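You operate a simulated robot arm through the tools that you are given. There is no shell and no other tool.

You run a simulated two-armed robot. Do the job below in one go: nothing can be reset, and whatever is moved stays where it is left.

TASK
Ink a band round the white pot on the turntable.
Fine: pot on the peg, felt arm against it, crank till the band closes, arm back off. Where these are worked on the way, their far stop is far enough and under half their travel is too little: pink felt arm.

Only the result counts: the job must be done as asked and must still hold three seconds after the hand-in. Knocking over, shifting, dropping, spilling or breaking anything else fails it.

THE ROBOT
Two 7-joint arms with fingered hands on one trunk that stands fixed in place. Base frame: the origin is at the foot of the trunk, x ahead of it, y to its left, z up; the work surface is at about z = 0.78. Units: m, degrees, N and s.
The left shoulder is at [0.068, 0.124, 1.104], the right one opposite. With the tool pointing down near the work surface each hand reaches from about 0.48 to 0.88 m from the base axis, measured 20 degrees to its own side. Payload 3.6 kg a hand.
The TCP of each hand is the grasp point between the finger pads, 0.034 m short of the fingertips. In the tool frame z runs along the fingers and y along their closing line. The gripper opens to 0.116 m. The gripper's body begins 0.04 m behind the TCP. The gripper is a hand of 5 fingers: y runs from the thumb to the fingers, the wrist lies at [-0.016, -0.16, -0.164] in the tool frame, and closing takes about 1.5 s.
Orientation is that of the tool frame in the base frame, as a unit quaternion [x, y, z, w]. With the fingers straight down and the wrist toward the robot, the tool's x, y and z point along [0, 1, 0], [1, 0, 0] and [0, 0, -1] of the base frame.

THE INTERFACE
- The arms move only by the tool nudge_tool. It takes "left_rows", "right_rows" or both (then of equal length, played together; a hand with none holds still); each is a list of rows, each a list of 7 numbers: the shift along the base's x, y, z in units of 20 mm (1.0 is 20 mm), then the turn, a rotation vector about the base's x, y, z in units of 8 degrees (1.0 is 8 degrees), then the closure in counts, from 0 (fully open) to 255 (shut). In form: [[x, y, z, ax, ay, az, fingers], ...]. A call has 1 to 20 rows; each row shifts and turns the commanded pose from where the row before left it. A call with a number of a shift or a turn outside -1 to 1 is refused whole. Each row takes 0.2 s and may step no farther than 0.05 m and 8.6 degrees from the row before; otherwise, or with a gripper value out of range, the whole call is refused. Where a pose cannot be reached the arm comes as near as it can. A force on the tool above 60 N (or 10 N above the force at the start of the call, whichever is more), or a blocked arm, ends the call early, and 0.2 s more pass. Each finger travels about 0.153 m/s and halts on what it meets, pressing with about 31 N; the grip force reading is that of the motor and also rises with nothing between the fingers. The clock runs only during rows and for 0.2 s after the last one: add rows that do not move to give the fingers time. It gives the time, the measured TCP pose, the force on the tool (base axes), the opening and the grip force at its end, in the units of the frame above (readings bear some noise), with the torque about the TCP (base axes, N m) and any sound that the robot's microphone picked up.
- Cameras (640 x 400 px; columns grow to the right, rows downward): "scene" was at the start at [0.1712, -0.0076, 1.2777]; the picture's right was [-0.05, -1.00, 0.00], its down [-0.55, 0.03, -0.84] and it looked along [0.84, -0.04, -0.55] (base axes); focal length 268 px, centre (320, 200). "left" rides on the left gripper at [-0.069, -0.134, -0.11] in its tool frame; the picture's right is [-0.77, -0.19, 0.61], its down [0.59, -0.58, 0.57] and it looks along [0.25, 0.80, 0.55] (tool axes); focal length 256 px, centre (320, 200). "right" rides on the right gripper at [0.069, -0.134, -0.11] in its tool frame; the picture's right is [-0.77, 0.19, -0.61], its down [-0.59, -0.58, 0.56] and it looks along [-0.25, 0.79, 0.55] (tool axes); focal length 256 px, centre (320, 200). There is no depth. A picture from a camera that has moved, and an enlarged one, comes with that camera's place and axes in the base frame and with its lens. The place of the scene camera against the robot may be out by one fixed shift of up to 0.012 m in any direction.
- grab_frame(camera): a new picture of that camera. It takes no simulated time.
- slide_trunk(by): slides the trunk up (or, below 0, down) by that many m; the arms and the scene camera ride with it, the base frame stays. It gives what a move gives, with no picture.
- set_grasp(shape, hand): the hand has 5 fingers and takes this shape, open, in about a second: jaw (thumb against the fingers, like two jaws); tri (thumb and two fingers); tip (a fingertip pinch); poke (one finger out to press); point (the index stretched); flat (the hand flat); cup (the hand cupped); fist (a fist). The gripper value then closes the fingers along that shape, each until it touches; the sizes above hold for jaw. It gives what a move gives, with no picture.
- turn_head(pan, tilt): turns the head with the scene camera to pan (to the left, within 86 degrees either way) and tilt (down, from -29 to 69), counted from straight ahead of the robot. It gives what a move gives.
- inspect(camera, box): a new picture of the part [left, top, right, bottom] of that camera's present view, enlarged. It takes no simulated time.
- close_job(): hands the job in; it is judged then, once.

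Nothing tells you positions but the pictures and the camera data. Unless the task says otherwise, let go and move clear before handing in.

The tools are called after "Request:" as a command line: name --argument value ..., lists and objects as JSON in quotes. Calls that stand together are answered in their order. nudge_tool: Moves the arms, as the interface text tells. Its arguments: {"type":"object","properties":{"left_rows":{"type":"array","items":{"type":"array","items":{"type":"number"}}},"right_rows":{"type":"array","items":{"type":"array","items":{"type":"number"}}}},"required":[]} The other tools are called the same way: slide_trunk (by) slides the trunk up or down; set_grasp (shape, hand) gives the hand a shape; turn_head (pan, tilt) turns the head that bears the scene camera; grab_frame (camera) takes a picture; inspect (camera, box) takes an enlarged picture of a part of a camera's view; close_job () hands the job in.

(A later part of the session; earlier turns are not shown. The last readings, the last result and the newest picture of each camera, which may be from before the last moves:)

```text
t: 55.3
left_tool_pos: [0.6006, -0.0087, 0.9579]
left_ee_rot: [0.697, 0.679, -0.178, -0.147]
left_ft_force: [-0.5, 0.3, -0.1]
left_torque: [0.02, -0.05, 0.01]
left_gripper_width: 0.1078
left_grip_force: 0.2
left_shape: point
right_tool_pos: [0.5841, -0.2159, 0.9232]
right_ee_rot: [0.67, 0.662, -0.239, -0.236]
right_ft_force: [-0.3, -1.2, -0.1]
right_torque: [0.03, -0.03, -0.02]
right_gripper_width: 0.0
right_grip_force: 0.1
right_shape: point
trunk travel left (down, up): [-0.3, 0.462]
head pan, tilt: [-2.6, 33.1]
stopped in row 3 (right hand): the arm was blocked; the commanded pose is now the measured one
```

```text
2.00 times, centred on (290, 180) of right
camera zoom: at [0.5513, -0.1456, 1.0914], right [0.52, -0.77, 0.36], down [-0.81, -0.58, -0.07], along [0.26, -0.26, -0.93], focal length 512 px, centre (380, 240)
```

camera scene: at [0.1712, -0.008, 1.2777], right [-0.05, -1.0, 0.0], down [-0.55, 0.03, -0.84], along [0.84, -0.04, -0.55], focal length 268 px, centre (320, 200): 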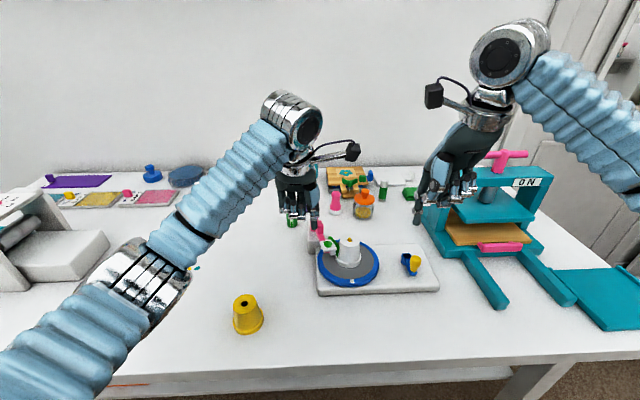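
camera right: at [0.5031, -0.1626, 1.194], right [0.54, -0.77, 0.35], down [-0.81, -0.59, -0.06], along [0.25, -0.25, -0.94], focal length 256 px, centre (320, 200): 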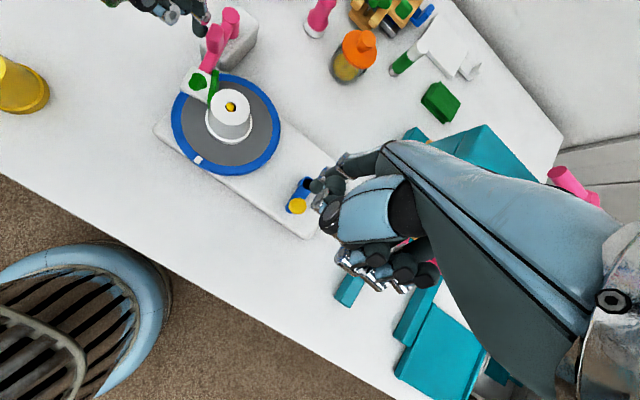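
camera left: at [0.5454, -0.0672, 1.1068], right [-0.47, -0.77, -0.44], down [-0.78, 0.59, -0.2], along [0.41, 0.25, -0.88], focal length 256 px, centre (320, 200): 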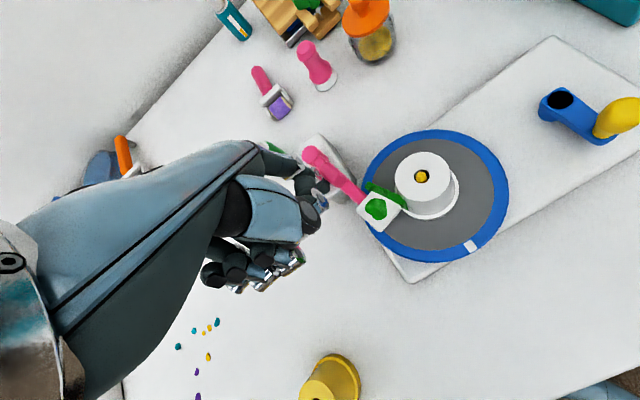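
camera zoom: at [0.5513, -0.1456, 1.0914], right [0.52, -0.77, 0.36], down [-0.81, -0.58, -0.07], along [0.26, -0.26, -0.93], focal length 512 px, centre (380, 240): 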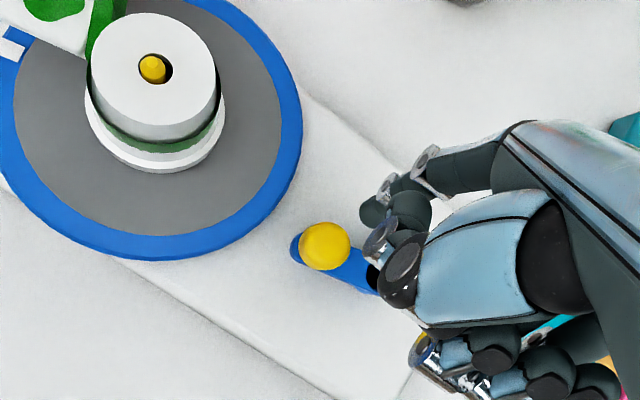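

The right arm was reported blocked and the trunk leaned, with both hands shifted slightly. I'll look at the whole scene before moving.

Request:
grab_frame --camera "scene"

Request:
inspect --camera "scene" --box '[290, 205, 380, 275]'

Request:
grab_frame --camera "left"

Request:
grab_frame --camera "right"

```text
taken
camera scene: at [0.2182, -0.0082, 1.2763], right [-0.05, -1.0, 0.0], down [-0.58, 0.03, -0.82], along [0.82, -0.04, -0.58], focal length 268 px, centre (320, 200)
```

scene: 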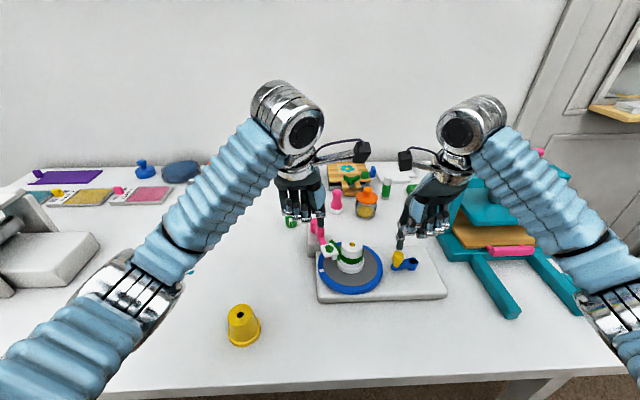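

```text
5.71 times, centred on (335, 240) of scene
camera zoom: at [0.2182, -0.0082, 1.2763], right [-0.05, -1.0, 0.0], down [-0.58, 0.03, -0.82], along [0.82, -0.04, -0.58], focal length 1530 px, centre (234, -29)
```

zoom: 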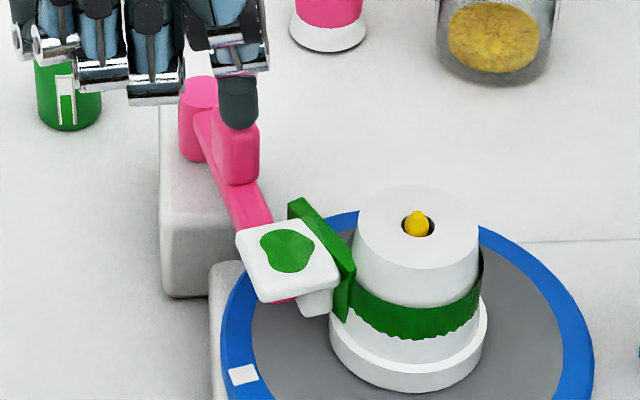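

```text
taken
camera left: at [0.5288, -0.069, 1.119], right [-0.45, -0.78, -0.42], down [-0.76, 0.59, -0.28], along [0.47, 0.2, -0.86], focal length 256 px, centre (320, 200)
```

left: 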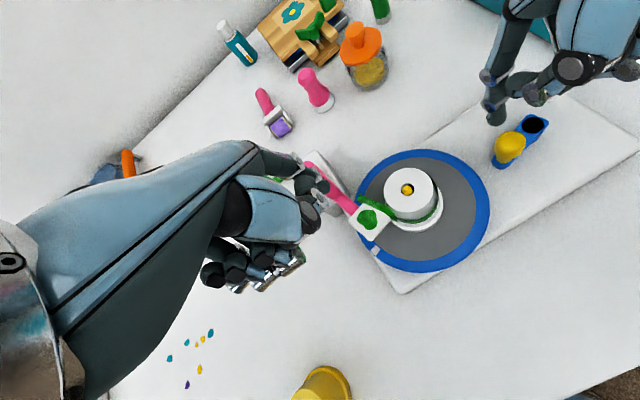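

```text
taken
camera right: at [0.5513, -0.1456, 1.0914], right [0.52, -0.77, 0.36], down [-0.81, -0.58, -0.07], along [0.26, -0.26, -0.93], focal length 256 px, centre (320, 200)
```

right: 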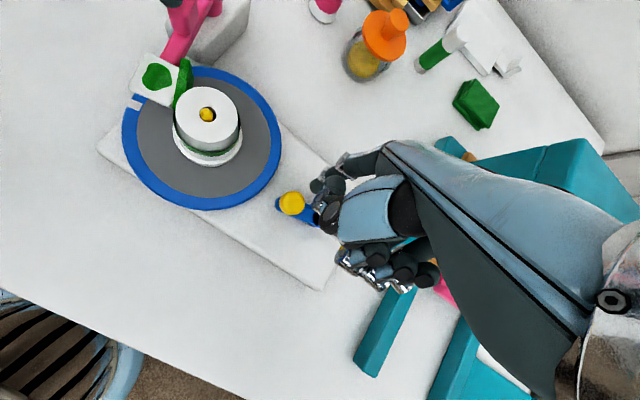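

The crank is at about 285° of the turn, so roughly 75° plus an overlap remains. I'll hold for a moment to see whether the posture is still drifting.

Request:
nudge_tool --left_rows '[[0, 0, 0, 0, 0, 0, 0]]' --right_rows '[[0, 0, 0, 0, 0, 0, 0]]'

Request:
inspect --camera "scene" --box '[290, 205, 450, 305]'

```text
t: 55.6
left_tool_pos: [0.5853, -0.0234, 0.9731]
left_ee_rot: [0.708, 0.675, -0.183, -0.095]
left_ft_force: [-0.3, 0.4, -1.2]
left_torque: [-0.03, 0.01, -0.01]
left_gripper_width: 0.1079
left_grip_force: 0.1
left_shape: point
right_tool_pos: [0.563, -0.2228, 0.9307]
right_ee_rot: [0.686, 0.652, -0.217, -0.24]
right_ft_force: [-0.4, -0.3, -1.1]
right_torque: [0.04, 0.02, 0.01]
right_gripper_width: 0.1081
right_grip_force: 0.1
right_shape: point
trunk travel left (down, up): [-0.3, 0.462]
head pan, tilt: [-2.6, 33.1]
stopped in row 1 (left hand): the arm was blocked; the commanded pose is now the measured one
```

```text
4.00 times, centred on (370, 255) of scene
camera zoom: at [0.2268, -0.0089, 1.2758], right [-0.05, -1.0, 0.0], down [-0.58, 0.03, -0.81], along [0.81, -0.04, -0.58], focal length 1071 px, centre (120, -20)
```

zoom: 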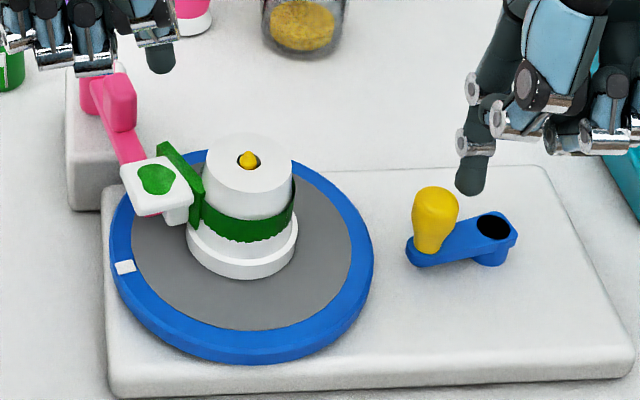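

Both hands are drifting with the trunk's lean, which points to a posture problem in the pitched poses. I'll lift both hands straight up away from the work before anything gets touched.

Request:
nudge_tool --left_rows '[[0, 0, 0.8, 0, 0, 0, 0], [0, 0, 0.8, 0, 0, 0, 0], [0, 0, 0.8, 0, 0, 0, 0]]' --right_rows '[[0, 0, 0.8, 0, 0, 0, 0], [0, 0, 0.8, 0, 0, 0, 0], [0, 0, 0.8, 0, 0, 0, 0]]'

Request:
grab_frame --camera "scene"

```text
t: 56.0
left_tool_pos: [0.5477, -0.0186, 0.9955]
left_ee_rot: [0.703, 0.683, -0.183, -0.079]
left_ft_force: [0.0, -0.3, -1.6]
left_torque: [-0.05, 0.0, -0.03]
left_gripper_width: 0.0001
left_grip_force: 0.1
left_shape: point
right_tool_pos: [0.5256, -0.2292, 0.9518]
right_ee_rot: [0.699, 0.641, -0.206, -0.241]
right_ft_force: [0.2, -0.2, -2.1]
right_torque: [0.03, 0.04, 0.0]
right_gripper_width: 0.108
right_grip_force: 0.1
right_shape: point
trunk travel left (down, up): [-0.3, 0.462]
head pan, tilt: [-2.6, 33.1]
stopped in row 1 (left hand): the arm was blocked; the commanded pose is now the measured one
```

```text
taken
camera scene: at [0.2249, -0.0074, 1.2757], right [-0.04, -1.0, 0.0], down [-0.58, 0.02, -0.81], along [0.81, -0.04, -0.58], focal length 268 px, centre (320, 200)
```

scene: 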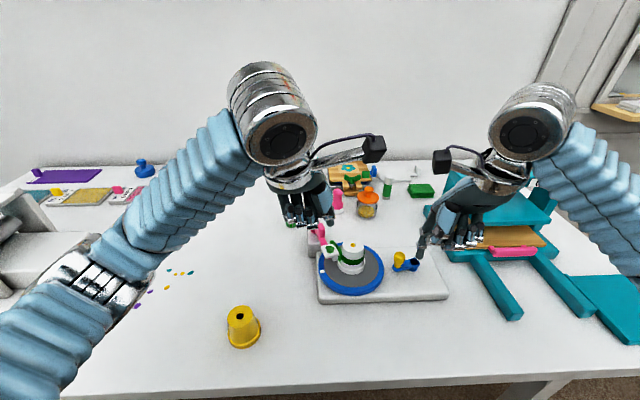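

Request:
nudge_tool --left_rows '[[0, 0, 0, 0, 0, 0, 0], [0, 0, 0, 0, 0, 0, 0]]' --right_rows '[[0, 0, 0, 0, 0, 0, 0], [0, 0, 0, 0, 0, 0, 0]]'

Request:
grab_frame --camera "scene"

```text
t: 56.3
left_tool_pos: [0.501, -0.0392, 1.0219]
left_ee_rot: [0.729, 0.66, -0.177, -0.029]
left_ft_force: [-0.3, -0.2, -0.5]
left_torque: [0.05, 0.07, -0.06]
left_gripper_width: 0.1082
left_grip_force: 0.1
left_shape: point
right_tool_pos: [0.4828, -0.2237, 0.9725]
right_ee_rot: [0.701, 0.657, -0.175, -0.218]
right_ft_force: [-0.1, 0.5, -0.3]
right_torque: [-0.02, 0.05, 0.02]
right_gripper_width: 0.108
right_grip_force: 0.0
right_shape: point
trunk travel left (down, up): [-0.3, 0.462]
head pan, tilt: [-2.6, 33.1]
stopped in row 1 (left hand): the arm was blocked; the commanded pose is now the measured one
```

```text
taken
camera scene: at [0.2035, -0.0087, 1.2768], right [-0.05, -1.0, 0.0], down [-0.57, 0.03, -0.82], along [0.82, -0.04, -0.57], focal length 268 px, centre (320, 200)
```

scene: 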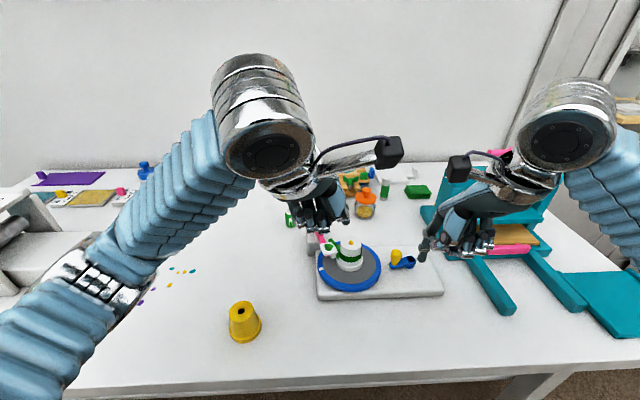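

The trunk is swinging back upright and carrying both hands back and up, which is the safe direction. I'll keep waiting until it settles.

Request:
nudge_tool --left_rows '[[0, 0, 0, 0, 0, 0, 0]]' --right_rows '[[0, 0, 0, 0, 0, 0, 0]]'

Request:
grab_frame --camera "scene"

```text
t: 56.7
left_tool_pos: [0.504, -0.0173, 1.0101]
left_ee_rot: [0.708, 0.684, -0.163, -0.069]
left_ft_force: [2.6, 0.0, 0.0]
left_torque: [-0.07, 0.26, -0.07]
left_gripper_width: 0.0001
left_grip_force: 0.0
left_shape: point
right_tool_pos: [0.484, -0.2278, 0.969]
right_ee_rot: [0.701, 0.65, -0.194, -0.221]
right_ft_force: [1.0, -2.4, -0.5]
right_torque: [0.13, 0.2, 0.01]
right_gripper_width: 0.0001
right_grip_force: 0.0
right_shape: point
trunk travel left (down, up): [-0.3, 0.462]
head pan, tilt: [-2.6, 33.1]
```

```text
taken
camera scene: at [0.172, -0.0081, 1.2774], right [-0.05, -1.0, 0.0], down [-0.55, 0.03, -0.84], along [0.84, -0.04, -0.55], focal length 268 px, centre (320, 200)
```

scene: 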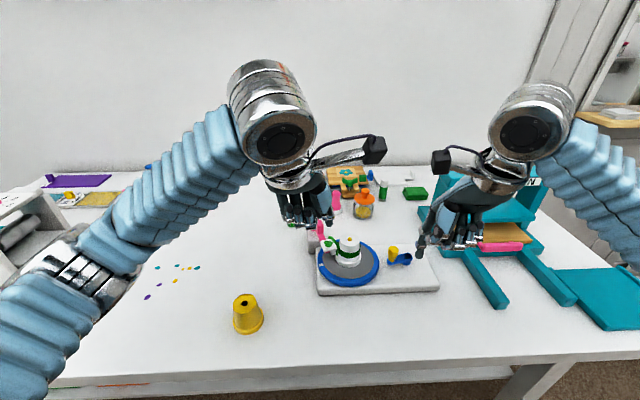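

Request:
nudge_tool --left_rows '[[0, 0, 0, 0, 0, 0, 0], [0, 0, 0, 0, 0, 0, 0]]' --right_rows '[[0, 0, 0, 0, 0, 0, 0], [0, 0, 0, 0, 0, 0, 0]]'

Request:
inspect --camera "scene" --box '[280, 200, 440, 300]'

Request:
grab_frame --camera "right"

Request:
grab_frame --camera "left"

```text
t: 57.3
left_tool_pos: [0.5077, -0.0186, 1.0121]
left_ee_rot: [0.708, 0.684, -0.164, -0.068]
left_ft_force: [0.0, 0.3, 0.8]
left_torque: [-0.02, 0.02, 0.01]
left_gripper_width: 0.0002
left_grip_force: 0.1
left_shape: point
right_tool_pos: [0.4881, -0.2298, 0.9679]
right_ee_rot: [0.701, 0.649, -0.194, -0.221]
right_ft_force: [0.2, 0.5, 0.7]
right_torque: [-0.03, 0.01, 0.0]
right_gripper_width: 0.1078
right_grip_force: 0.1
right_shape: point
trunk travel left (down, up): [-0.3, 0.462]
head pan, tilt: [-2.6, 33.1]
```

```text
4.00 times, centred on (360, 250) of scene
camera zoom: at [0.1906, -0.0075, 1.2773], right [-0.05, -1.0, 0.0], down [-0.56, 0.03, -0.83], along [0.83, -0.04, -0.56], focal length 1071 px, centre (160, 0)
```

zoom: 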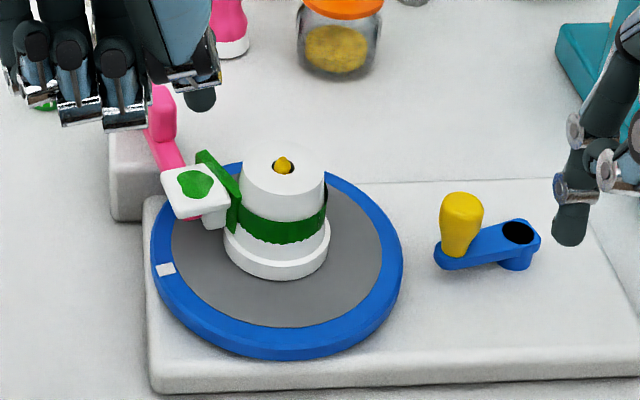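

```text
taken
camera right: at [0.4444, -0.1588, 1.1356], right [0.43, -0.81, 0.39], down [-0.84, -0.52, -0.15], along [0.33, -0.26, -0.91], focal length 256 px, centre (320, 200)
```

right: 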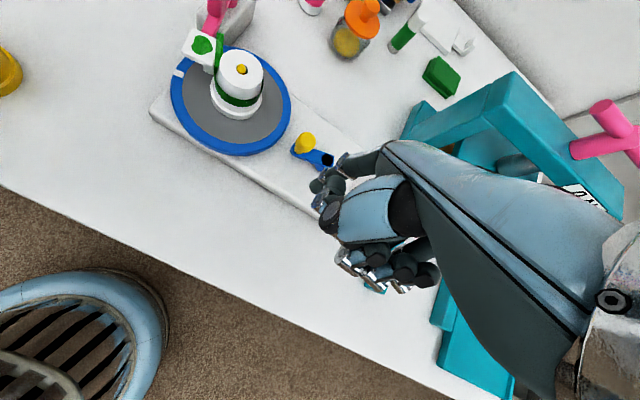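

```text
taken
camera left: at [0.4156, -0.0648, 1.1673], right [-0.38, -0.83, -0.41], down [-0.72, 0.54, -0.43], along [0.58, 0.13, -0.81], focal length 256 px, centre (320, 200)
```

left: 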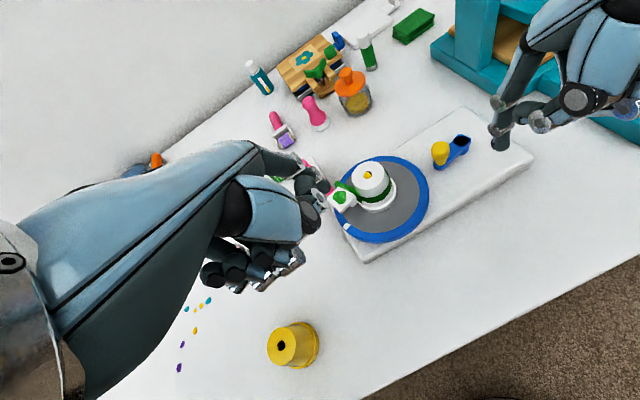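

The felt arm stays against the pot by itself and nothing else has been disturbed. The wrists were bent too far in the pitched poses, so I'll raise the trunk to give the arms an easier posture.

Request:
slide_trunk --by 0.15

Request:
grab_frame --camera "scene"

```text
t: 59.0
left_tool_pos: [0.5066, -0.0195, 1.1606]
left_ee_rot: [0.708, 0.683, -0.166, -0.067]
left_ft_force: [0.9, 0.3, 0.5]
left_torque: [0.02, -0.02, -0.01]
left_gripper_width: 0.0
left_grip_force: 0.1
left_shape: point
right_tool_pos: [0.4864, -0.2282, 1.1168]
right_ee_rot: [0.702, 0.649, -0.193, -0.223]
right_ft_force: [-0.5, -0.8, -0.4]
right_torque: [0.0, -0.03, -0.01]
right_gripper_width: 0.108
right_grip_force: 0.0
right_shape: point
trunk travel left (down, up): [-0.45, 0.312]
head pan, tilt: [-2.6, 33.1]
```

```text
taken
camera scene: at [0.1273, -0.0079, 1.4297], right [-0.05, -1.0, 0.0], down [-0.55, 0.03, -0.84], along [0.84, -0.04, -0.55], focal length 268 px, centre (320, 200)
```

scene: 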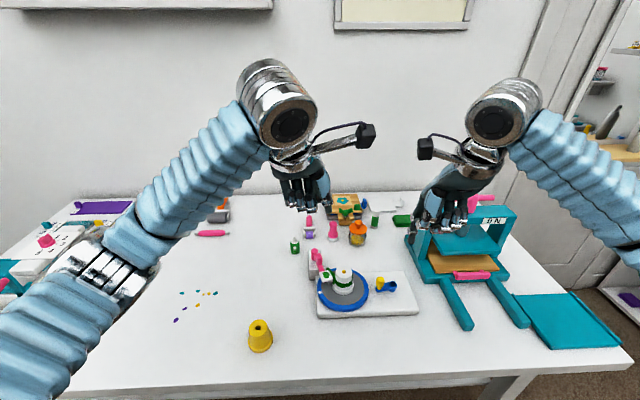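

I'll square up both hands' orientations, park the left hand out of the way, and bring the right finger back above the crank in smaller moves.

Request:
nudge_tool --left_rows '[[0, 0.5, 0, 0.335, -0.79, 0.085, 0], [0, 1, 0, 0.335, -0.79, 0.085, 0], [0, 1, 0, 0.335, -0.79, 0.085, 0], [0, 1, 0, 0, 0, 0, 0], [0, 1, 0, 0, 0, 0, 0], [0, 1, 0, 0, 0, 0, 0], [0, 1, 0, 0, 0, 0, 0], [0, 1, 0, 0, 0, 0, 0], [0, 0.5, 0, 0, 0, 0, 0], [0, 0, 0, 0, 0, 0, 0]]' --right_rows '[[0, 0, 0, -0.155, -0.527, 0.597, 0], [0.73, 0.26, -0.93, 0, 0, 0, 0], [0.73, 0.26, -0.93, 0, 0, 0, 0], [0.73, 0.26, -0.93, 0, 0, 0, 0], [0.73, 0.26, -0.93, 0, 0, 0, 0], [0.73, 0.26, -0.93, 0, 0, 0, 0], [0.73, 0.26, -0.93, 0, 0, 0, 0], [0, 0, 0, 0, 0, 0, 0], [0, 0, 0, 0, 0, 0, 0], [0, 0, 0, 0, 0, 0, 0]]'

Request:
grab_frame --camera "scene"

Request:
grab_frame --camera "right"

```text
t: 61.2
left_tool_pos: [0.5064, 0.1413, 1.1609]
left_ee_rot: [0.708, 0.706, 0.001, 0.0]
left_ft_force: [0.2, -0.3, 0.4]
left_torque: [0.01, 0.01, -0.02]
left_gripper_width: 0.0001
left_grip_force: 0.0
left_shape: point
right_tool_pos: [0.574, -0.1962, 1.0062]
right_ee_rot: [0.682, 0.684, -0.184, -0.182]
right_ft_force: [0.2, 0.2, 0.6]
right_torque: [-0.02, 0.0, 0.0]
right_gripper_width: 0.1084
right_grip_force: 0.1
right_shape: point
trunk travel left (down, up): [-0.45, 0.312]
head pan, tilt: [-2.6, 33.1]
```

```text
taken
camera scene: at [0.1269, -0.0077, 1.4298], right [-0.05, -1.0, 0.0], down [-0.55, 0.03, -0.84], along [0.84, -0.04, -0.55], focal length 268 px, centre (320, 200)
```

scene: 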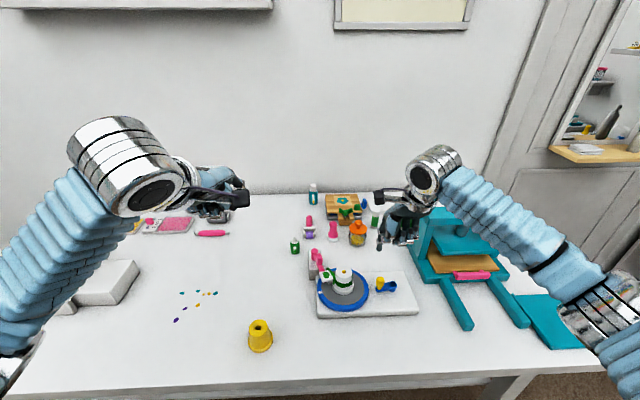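

```text
taken
camera right: at [0.5132, -0.1292, 1.1688], right [0.47, -0.77, 0.44], down [-0.78, -0.59, -0.2], along [0.41, -0.25, -0.88], focal length 256 px, centre (320, 200)
```

right: 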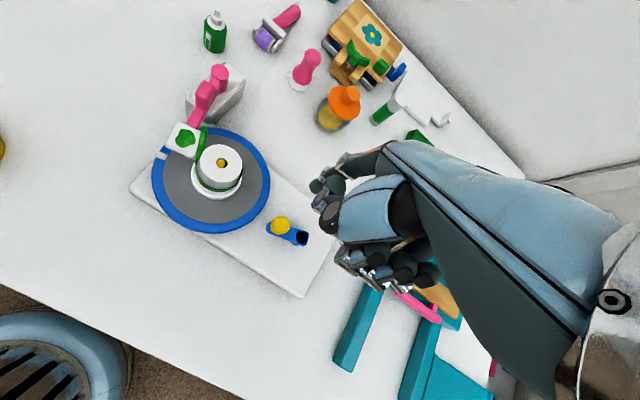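

The posture is stable now. I'll zoom in to place the fingertip relative to the knob.

Request:
inspect --camera "right" --box '[240, 140, 380, 260]'

Request:
inspect --camera "scene" --box '[300, 220, 420, 320]'

```text
3.33 times, centred on (310, 200) of right
camera zoom: at [0.5132, -0.1292, 1.1688], right [0.47, -0.77, 0.44], down [-0.78, -0.59, -0.2], along [0.41, -0.25, -0.88], focal length 853 px, centre (353, 200)
```

zoom: 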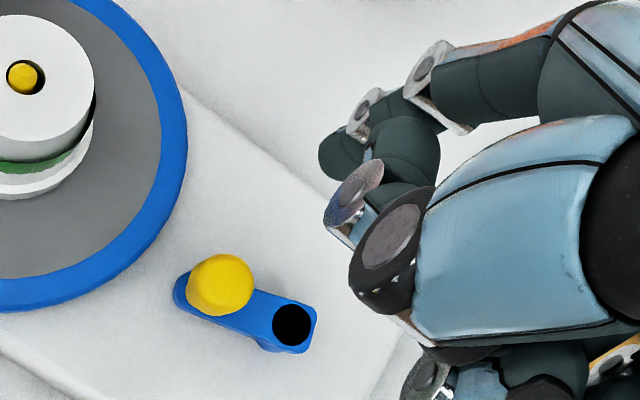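

```text
4.00 times, centred on (360, 270) of scene
camera zoom: at [0.1269, -0.0077, 1.4298], right [-0.05, -1.0, 0.0], down [-0.55, 0.03, -0.84], along [0.84, -0.04, -0.55], focal length 1071 px, centre (160, -80)
```

zoom: 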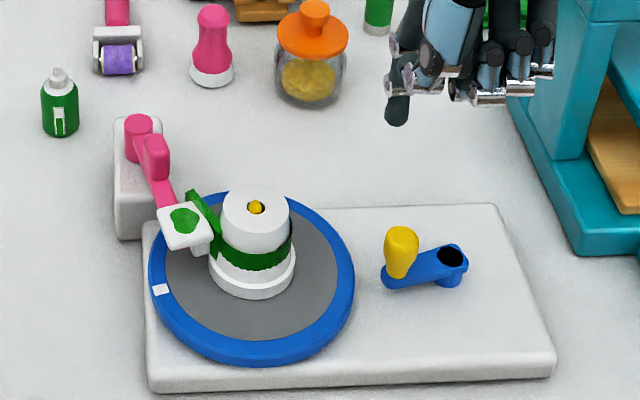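

The fingertip is 31 mm behind the knob, as planned, with the knob at 104.5°. I'll lower the finger to working height and then push in short stretches.

Request:
nudge_tool --right_rows '[[0, 0, -0.9, 0, 0, 0, 0], [0, 0, -0.9, 0, 0, 0, 0], [0, 0, -0.9, 0, 0, 0, 0], [0, 0, -0.9, 0, 0, 0, 0], [0, 0, -0.9, 0, 0, 0, 0], [0, 0, -0.53, 0, 0, 0, 0], [0, 0, 0, 0, 0, 0, 0]]'

Request:
inspect --camera "scene" --box '[300, 220, 420, 320]'

Request:
inspect --camera "right" --box '[240, 140, 380, 260]'

```text
t: 62.8
left_tool_pos: [0.5077, 0.1403, 1.1614]
left_ee_rot: [0.708, 0.706, -0.001, 0.001]
left_ft_force: [0.8, -0.1, 0.0]
left_torque: [0.03, -0.05, 0.01]
left_gripper_width: 0.0001
left_grip_force: 0.1
left_shape: point
right_tool_pos: [0.5754, -0.1972, 0.9058]
right_ee_rot: [0.682, 0.684, -0.183, -0.182]
right_ft_force: [0.0, -0.3, -0.4]
right_torque: [-0.03, -0.01, 0.0]
right_gripper_width: 0.1081
right_grip_force: 0.0
right_shape: point
trunk travel left (down, up): [-0.45, 0.312]
head pan, tilt: [-2.6, 33.1]
```

```text
4.00 times, centred on (360, 270) of scene
camera zoom: at [0.127, -0.0075, 1.4298], right [-0.05, -1.0, 0.0], down [-0.55, 0.03, -0.84], along [0.84, -0.04, -0.55], focal length 1071 px, centre (160, -80)
```

zoom: 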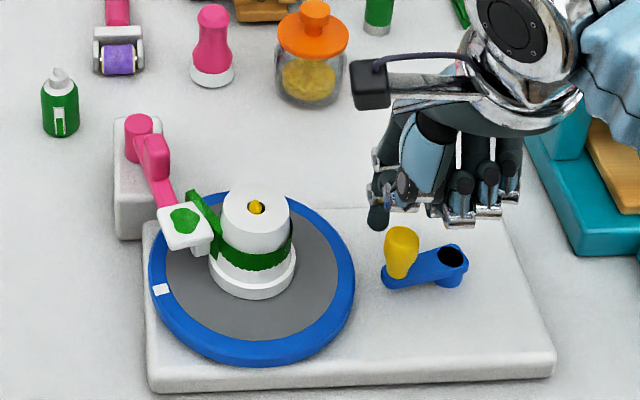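

```text
3.33 times, centred on (310, 200) of right
camera zoom: at [0.5141, -0.1287, 1.0676], right [0.47, -0.77, 0.44], down [-0.78, -0.59, -0.2], along [0.41, -0.25, -0.88], focal length 853 px, centre (353, 200)
```

zoom: 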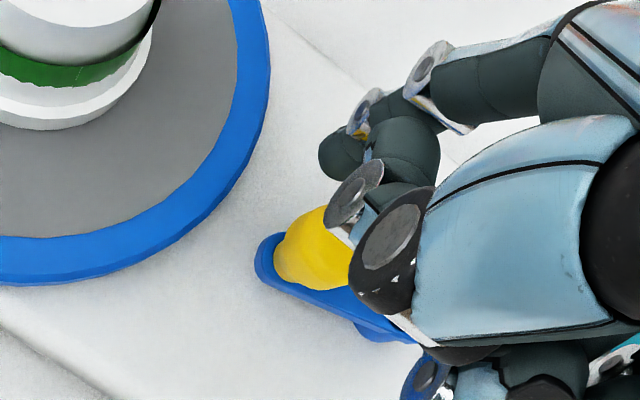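

Request:
nudge_tool --right_rows '[[-0.3, -0.07, 0, 0, 0, 0, 0], [-0.275, -0.065, 0, 0, 0, 0, 0], [-0.41, 0.03, 0, 0, 0, 0, 0], [-0.41, -0.04, 0, 0, 0, 0, 0], [-0.395, -0.11, 0, 0, 0, 0, 0], [0, 0, 0, 0, 0, 0, 0]]'

Request:
inspect --camera "scene" --box '[300, 220, 420, 320]'

Request:
inspect --camera "right" --box '[200, 120, 380, 280]'

```text
t: 64.2
left_tool_pos: [0.5091, 0.1415, 1.1601]
left_ee_rot: [0.708, 0.706, 0.0, 0.0]
left_ft_force: [-0.7, -0.4, -0.2]
left_torque: [-0.01, -0.01, 0.02]
left_gripper_width: 0.0
left_grip_force: 0.1
left_shape: point
right_tool_pos: [0.539, -0.2031, 0.9052]
right_ee_rot: [0.683, 0.683, -0.183, -0.183]
right_ft_force: [0.8, -0.1, -0.1]
right_torque: [0.01, 0.01, -0.01]
right_gripper_width: 0.0
right_grip_force: 0.0
right_shape: point
trunk travel left (down, up): [-0.45, 0.312]
head pan, tilt: [-2.6, 33.1]
```

```text
4.00 times, centred on (360, 270) of scene
camera zoom: at [0.1271, -0.0074, 1.4298], right [-0.05, -1.0, 0.0], down [-0.55, 0.02, -0.84], along [0.84, -0.04, -0.55], focal length 1071 px, centre (160, -80)
```

zoom: 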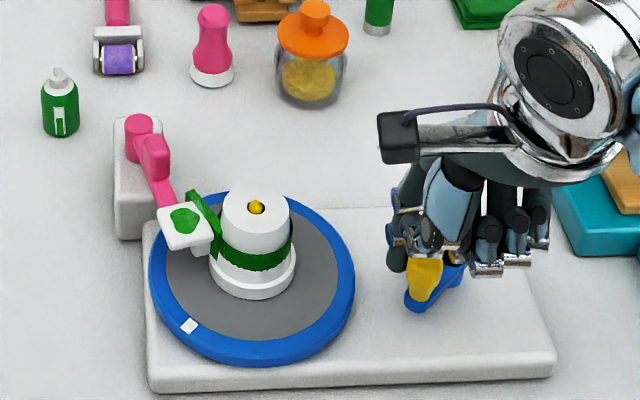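

```text
2.50 times, centred on (290, 200) of right
camera zoom: at [0.478, -0.1341, 1.0675], right [0.47, -0.77, 0.44], down [-0.78, -0.59, -0.2], along [0.41, -0.25, -0.88], focal length 640 px, centre (395, 200)
```

zoom: 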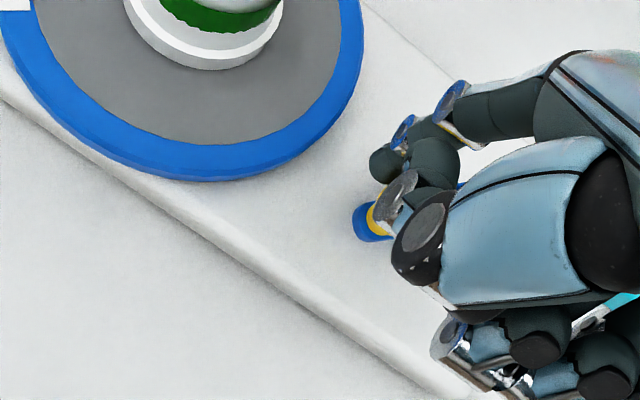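

The crank moves on and the mark is coming round to the front. I'll continue the next 60°.

Request:
nudge_tool --right_rows '[[-0.37, -0.18, 0, 0, 0, 0, 0], [-0.335, -0.24, 0, 0, 0, 0, 0], [-0.29, -0.29, 0, 0, 0, 0, 0], [-0.23, -0.34, 0, 0, 0, 0, 0], [-0.17, -0.375, 0, 0, 0, 0, 0], [-0.105, -0.4, 0, 0, 0, 0, 0], [0, 0, 0, 0, 0, 0, 0]]'

Request:
inspect --camera "scene" --box '[300, 220, 420, 320]'

Request:
inspect --camera "right" --box '[160, 80, 380, 280]'

```text
t: 65.8
left_tool_pos: [0.5068, 0.1405, 1.1609]
left_ee_rot: [0.708, 0.706, 0.001, 0.0]
left_ft_force: [0.4, 1.1, -0.5]
left_torque: [0.01, 0.02, -0.01]
left_gripper_width: 0.0003
left_grip_force: 0.2
left_shape: point
right_tool_pos: [0.5086, -0.2391, 0.906]
right_ee_rot: [0.682, 0.684, -0.183, -0.182]
right_ft_force: [0.6, 0.4, 0.3]
right_torque: [0.02, -0.01, 0.03]
right_gripper_width: 0.0
right_grip_force: 0.0
right_shape: point
trunk travel left (down, up): [-0.45, 0.312]
head pan, tilt: [-2.6, 33.1]
```

```text
4.00 times, centred on (360, 270) of scene
camera zoom: at [0.127, -0.0074, 1.4298], right [-0.05, -1.0, 0.0], down [-0.55, 0.03, -0.84], along [0.84, -0.04, -0.55], focal length 1071 px, centre (160, -80)
```

zoom: 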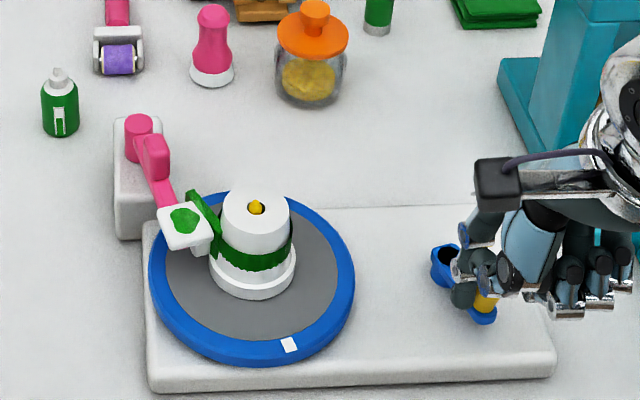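

```text
2.00 times, centred on (270, 180) of right
camera zoom: at [0.4474, -0.1703, 1.0676], right [0.47, -0.77, 0.44], down [-0.78, -0.59, -0.2], along [0.41, -0.25, -0.88], focal length 512 px, centre (420, 240)
```

zoom: 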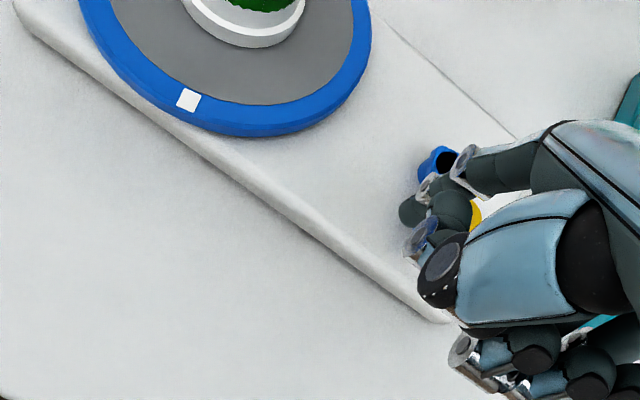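

The mark has passed its start. I'll add about 40° more for a sure overlap and then look at the band from all sides.

Request:
nudge_tool --right_rows '[[-0.03, -0.41, 0, 0, 0, 0, 0], [0.04, -0.41, 0, 0, 0, 0, 0], [0.11, -0.395, 0, 0, 0, 0, 0], [0.18, -0.37, 0, 0, 0, 0, 0], [0, 0, 0, 0, 0, 0, 0]]'

Request:
inspect --camera "scene" --box '[300, 220, 420, 320]'

Request:
inspect --camera "right" --box '[160, 60, 380, 260]'

Request:
grab_frame --camera "left"

```text
t: 67.0
left_tool_pos: [0.5065, 0.1405, 1.161]
left_ee_rot: [0.708, 0.706, -0.001, 0.001]
left_ft_force: [-0.2, 0.7, -1.1]
left_torque: [0.0, 0.0, 0.02]
left_gripper_width: 0.0002
left_grip_force: 0.0
left_shape: point
right_tool_pos: [0.5146, -0.2699, 0.9068]
right_ee_rot: [0.683, 0.683, -0.184, -0.183]
right_ft_force: [-0.9, 0.5, -0.1]
right_torque: [0.05, -0.03, 0.04]
right_gripper_width: 0.0
right_grip_force: 0.0
right_shape: point
trunk travel left (down, up): [-0.45, 0.312]
head pan, tilt: [-2.6, 33.1]
```

```text
4.00 times, centred on (360, 270) of scene
camera zoom: at [0.1269, -0.0075, 1.4298], right [-0.05, -1.0, 0.0], down [-0.55, 0.03, -0.84], along [0.84, -0.04, -0.55], focal length 1071 px, centre (160, -80)
```

zoom: 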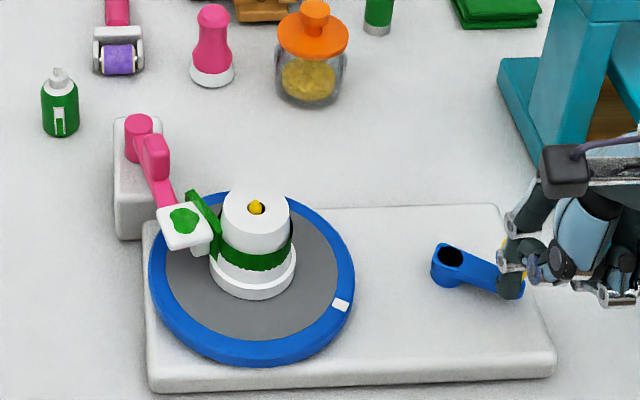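

```text
2.00 times, centred on (270, 160) of right
camera zoom: at [0.4539, -0.2022, 1.0677], right [0.47, -0.77, 0.44], down [-0.78, -0.59, -0.2], along [0.41, -0.25, -0.88], focal length 512 px, centre (420, 280)
```

zoom: 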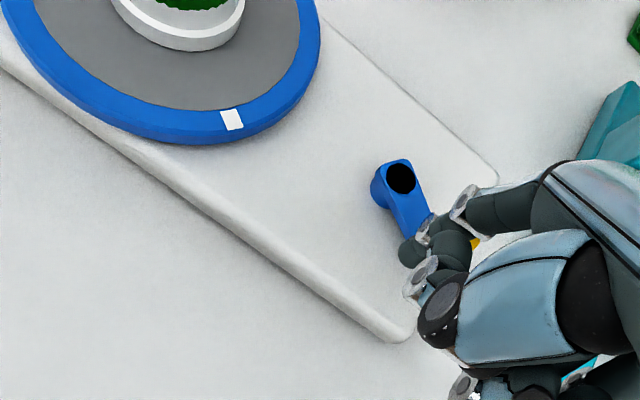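

```text
taken
camera left: at [0.3728, 0.0717, 1.271], right [-0.19, -0.77, -0.61], down [-0.58, 0.59, -0.56], along [0.8, 0.25, -0.55], focal length 256 px, centre (320, 200)
```

left: 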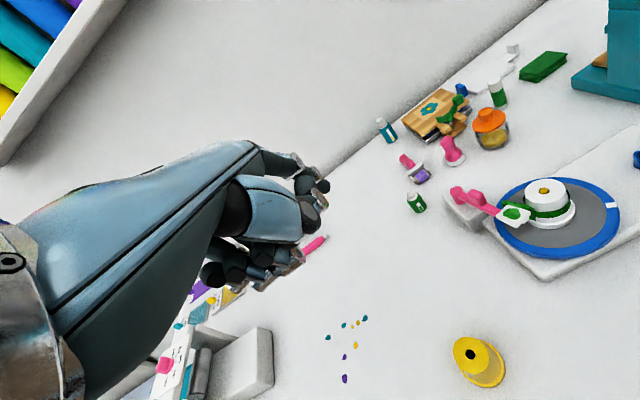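

The disc has turned about 420° in total. I'll zoom in on the band from the right and left cameras to check for gaps.

Request:
inspect --camera "right" --box '[180, 0, 300, 110]'

Request:
inspect --camera "left" --box '[480, 160, 640, 270]'

Request:
inspect --camera "scene" --box '[310, 250, 380, 310]'

```text
3.64 times, centred on (240, 55) of right
camera zoom: at [0.4539, -0.2022, 1.0677], right [0.47, -0.77, 0.44], down [-0.78, -0.59, -0.2], along [0.41, -0.25, -0.88], focal length 931 px, centre (611, 727)
```

zoom: 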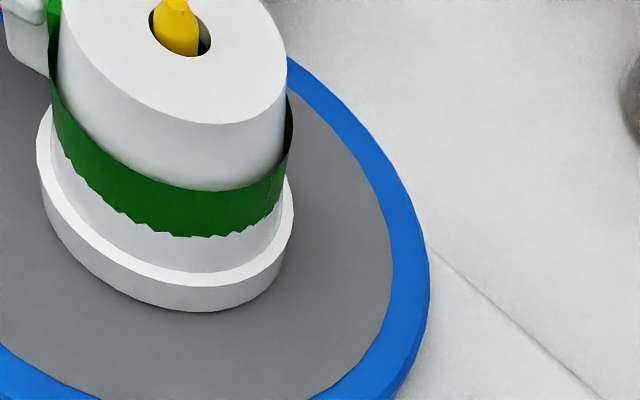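

```text
3.64 times, centred on (560, 215) of left
camera zoom: at [0.3728, 0.0717, 1.271], right [-0.19, -0.77, -0.61], down [-0.58, 0.59, -0.56], along [0.8, 0.25, -0.55], focal length 931 px, centre (-553, 146)
```

zoom: 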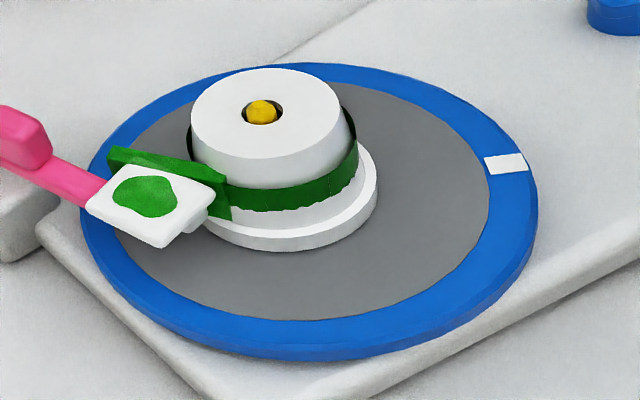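

```text
6.67 times, centred on (345, 280) of scene
camera zoom: at [0.1269, -0.0075, 1.4298], right [-0.05, -1.0, 0.0], down [-0.55, 0.03, -0.84], along [0.84, -0.04, -0.55], focal length 1785 px, centre (153, -333)
```

zoom: 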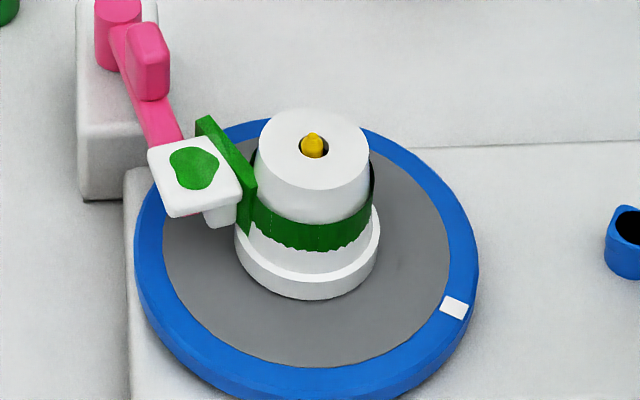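

The green band shows as a continuous ring from every view I have, and the disc has gone well past a full turn. I'll back the right finger off the crank knob and raise it clear.

Request:
nudge_tool --right_rows '[[-0.3, 0.21, 0, 0, 0, 0, 0], [-0.3, 0.21, 0, 0, 0, 0, 0], [0, 0, 0.6, 0, 0, 0, 0], [0, 0, 1, 0, 0, 0, 0], [0, 0, 1, 0, 0, 0, 0], [0, 0, 1, 0, 0, 0, 0], [0, -0.3, 1, 0, 0, 0, 0], [0, -0.3, 1, 0, 0, 0, 0], [0, -0.3, 1, 0, 0, 0, 0], [0, -0.3, 1, 0, 0, 0, 0], [0, 0, 1, 0, -0.9, 0, 0], [0, 0, 1, 0, -0.9, 0, 0], [0, 0, 0.5, 0, -0.9, 0, 0], [0, 0, 0, 0, -0.9, 0, 0], [0, 0, 0, 0, 0, 0, 0]]'

Request:
grab_frame --camera "scene"

Request:
grab_frame --camera "right"

```text
t: 70.2
left_tool_pos: [0.5074, 0.1398, 1.1608]
left_ee_rot: [0.708, 0.706, 0.0, 0.0]
left_ft_force: [-0.5, 0.5, 0.6]
left_torque: [0.03, -0.02, 0.0]
left_gripper_width: 0.0
left_grip_force: 0.2
left_shape: point
right_tool_pos: [0.5028, -0.2851, 1.1081]
right_ee_rot: [0.706, 0.708, -0.007, -0.006]
right_ft_force: [0.0, 0.4, 0.2]
right_torque: [0.01, -0.02, 0.0]
right_gripper_width: 0.0002
right_grip_force: 0.0
right_shape: point
trunk travel left (down, up): [-0.45, 0.312]
head pan, tilt: [-2.6, 33.1]
```

```text
taken
camera scene: at [0.1272, -0.0075, 1.4298], right [-0.05, -1.0, 0.0], down [-0.55, 0.03, -0.84], along [0.84, -0.04, -0.55], focal length 268 px, centre (320, 200)
```

scene: 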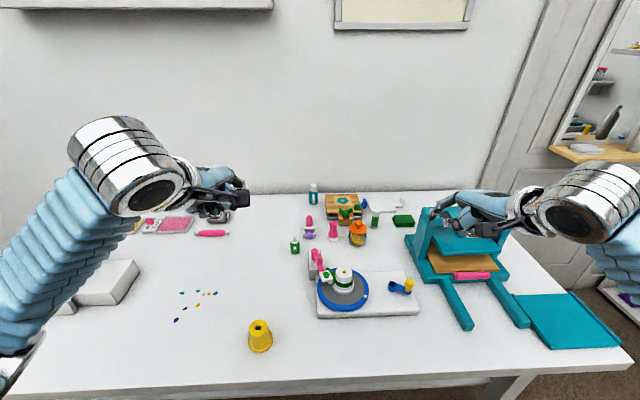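

```text
taken
camera right: at [0.3709, -0.2175, 1.2197], right [0.2, -0.77, 0.61], down [-0.59, -0.59, -0.55], along [0.78, -0.25, -0.57], focal length 256 px, centre (320, 200)
```

right: 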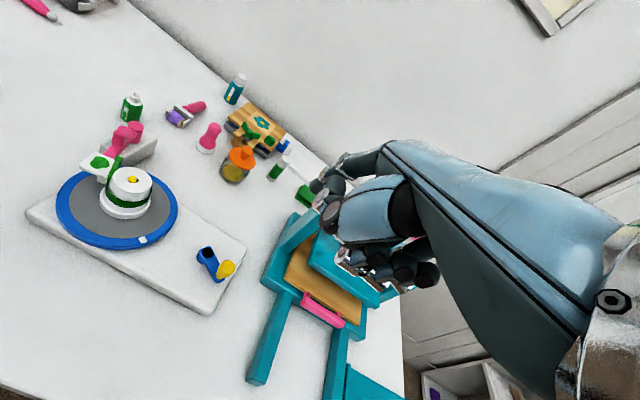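

The right hand is clear. Now I'll bring the left finger, pitched again, above the gap between the felt arm's knob and the pot.

Request:
nudge_tool --left_rows '[[0.495, -0.9, -0.5, 0, 0.94, 0, 0], [0.495, -0.9, -0.5, 0, 0.94, 0, 0], [0.495, -0.9, -0.5, 0, 0.94, 0, 0], [0.495, -0.9, -0.5, 0, 0.94, 0, 0], [0.495, -0.9, -0.5, 0, 0, 0, 0], [0.495, -0.9, -0.5, 0, 0, 0, 0], [0.495, -0.9, -0.5, 0, 0, 0, 0], [0.495, -0.9, -0.5, 0, 0, 0, 0], [0.495, -0.9, -0.5, 0, 0, 0, 0], [0.495, -0.9, -0.5, 0, 0, 0, 0], [0, 0, 0, 0, 0, 0, 0], [0, 0, 0, 0, 0, 0, 0]]'

Request:
grab_frame --camera "scene"

Request:
inspect --camera "left" --box '[270, 110, 450, 260]'

Request:
inspect --camera "right" --box '[30, 60, 200, 250]'

```text
t: 72.8
left_tool_pos: [0.6056, -0.0405, 1.0618]
left_ee_rot: [0.684, 0.682, -0.183, -0.183]
left_ft_force: [0.4, -0.5, -0.5]
left_torque: [-0.04, 0.01, -0.01]
left_gripper_width: 0.0
left_grip_force: 0.0
left_shape: point
right_tool_pos: [0.5023, -0.2863, 1.1073]
right_ee_rot: [0.707, 0.707, -0.007, -0.007]
right_ft_force: [-0.2, -0.2, -0.6]
right_torque: [0.04, 0.01, 0.02]
right_gripper_width: 0.0779
right_grip_force: 0.1
right_shape: point
trunk travel left (down, up): [-0.45, 0.312]
head pan, tilt: [-2.6, 33.1]
```

```text
taken
camera scene: at [0.1272, -0.0084, 1.4298], right [-0.05, -1.0, 0.0], down [-0.55, 0.03, -0.84], along [0.84, -0.04, -0.55], focal length 268 px, centre (320, 200)
```

scene: 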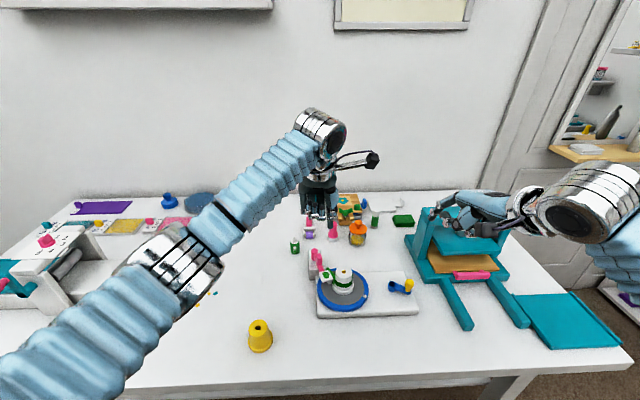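

```text
2.67 times, centred on (360, 185) of left
camera zoom: at [0.5449, -0.1096, 1.2233], right [-0.47, -0.77, -0.44], down [-0.78, 0.59, -0.2], along [0.41, 0.25, -0.88], focal length 683 px, centre (213, 240)
```

zoom: 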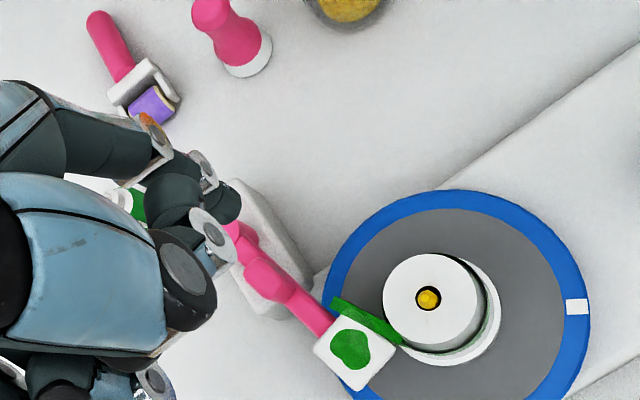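

```text
2.11 times, centred on (115, 155) of right
camera zoom: at [0.3711, -0.2182, 1.2196], right [0.2, -0.77, 0.61], down [-0.59, -0.59, -0.55], along [0.78, -0.25, -0.57], focal length 539 px, centre (752, 295)
```

zoom: 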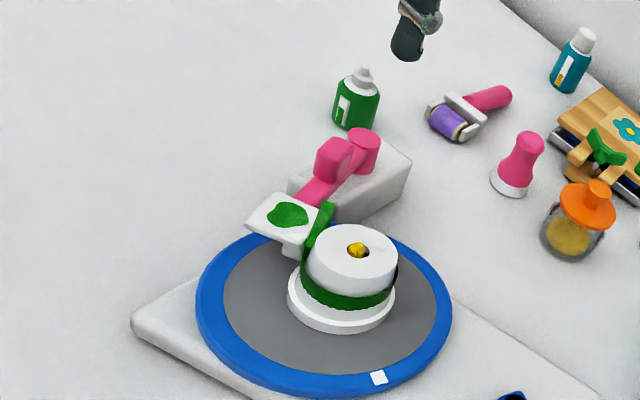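

The fingertip is at (0.660, -0.060) and the knob's top at about (0.666, -0.033). I'll shift 3 mm further from the knob and go down halfway, then check clearances.

Request:
nudge_tool --left_rows '[[0, -0.15, -0.5, 0, 0, 0, 0], [0, 0, -0.9, 0, 0, 0, 0], [0, 0, -0.9, 0, 0, 0, 0], [0, 0, -0.9, 0, 0, 0, 0], [0, 0, 0, 0, 0, 0, 0]]'

Request:
inspect --camera "scene" --box '[290, 210, 390, 310]'

Request:
inspect --camera "right" --box '[60, 70, 180, 230]'

Request:
inspect --camera "left" --box '[270, 110, 450, 260]'

```text
t: 74.0
left_tool_pos: [0.6047, -0.0438, 0.9972]
left_ee_rot: [0.683, 0.682, -0.184, -0.184]
left_ft_force: [1.1, 0.3, 0.6]
left_torque: [-0.02, -0.01, 0.0]
left_gripper_width: 0.0
left_grip_force: 0.0
left_shape: point
right_tool_pos: [0.5021, -0.2865, 1.1068]
right_ee_rot: [0.706, 0.708, -0.008, -0.007]
right_ft_force: [-0.4, -0.1, -0.6]
right_torque: [-0.02, -0.01, 0.02]
right_gripper_width: 0.012
right_grip_force: 0.0
right_shape: point
trunk travel left (down, up): [-0.45, 0.312]
head pan, tilt: [-2.6, 33.1]
```

```text
4.00 times, centred on (340, 260) of scene
camera zoom: at [0.127, -0.008, 1.4298], right [-0.05, -1.0, 0.0], down [-0.55, 0.03, -0.84], along [0.84, -0.04, -0.55], focal length 1071 px, centre (240, -40)
```

zoom: 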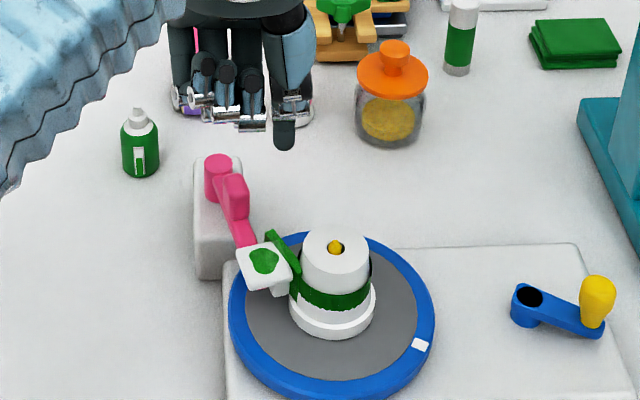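

```text
2.50 times, centred on (120, 150) of right
camera zoom: at [0.3709, -0.218, 1.2197], right [0.2, -0.77, 0.61], down [-0.59, -0.59, -0.55], along [0.78, -0.25, -0.57], focal length 640 px, centre (820, 325)
```

zoom: 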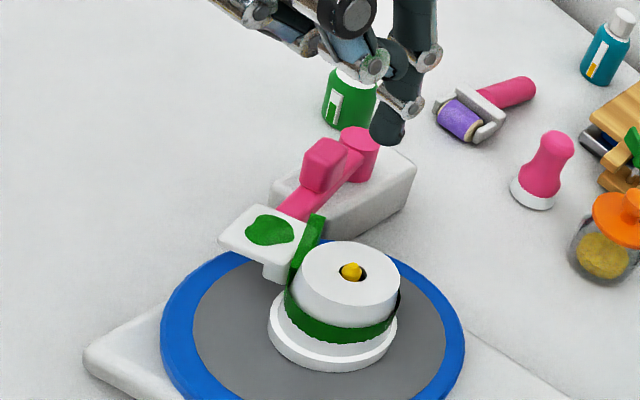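

```text
2.67 times, centred on (360, 185) of left
camera zoom: at [0.5444, -0.1125, 1.1591], right [-0.47, -0.77, -0.44], down [-0.78, 0.59, -0.2], along [0.41, 0.25, -0.88], focal length 683 px, centre (213, 240)
```

zoom: 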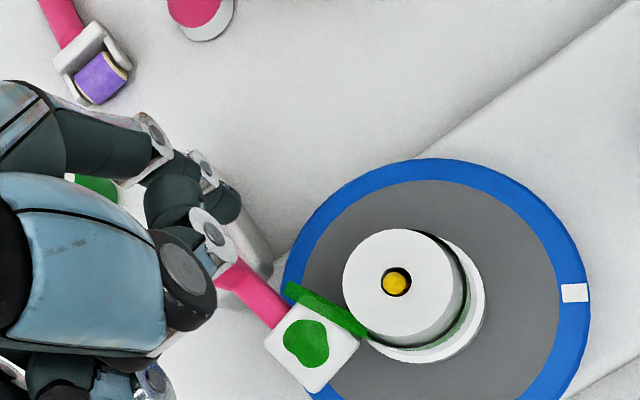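

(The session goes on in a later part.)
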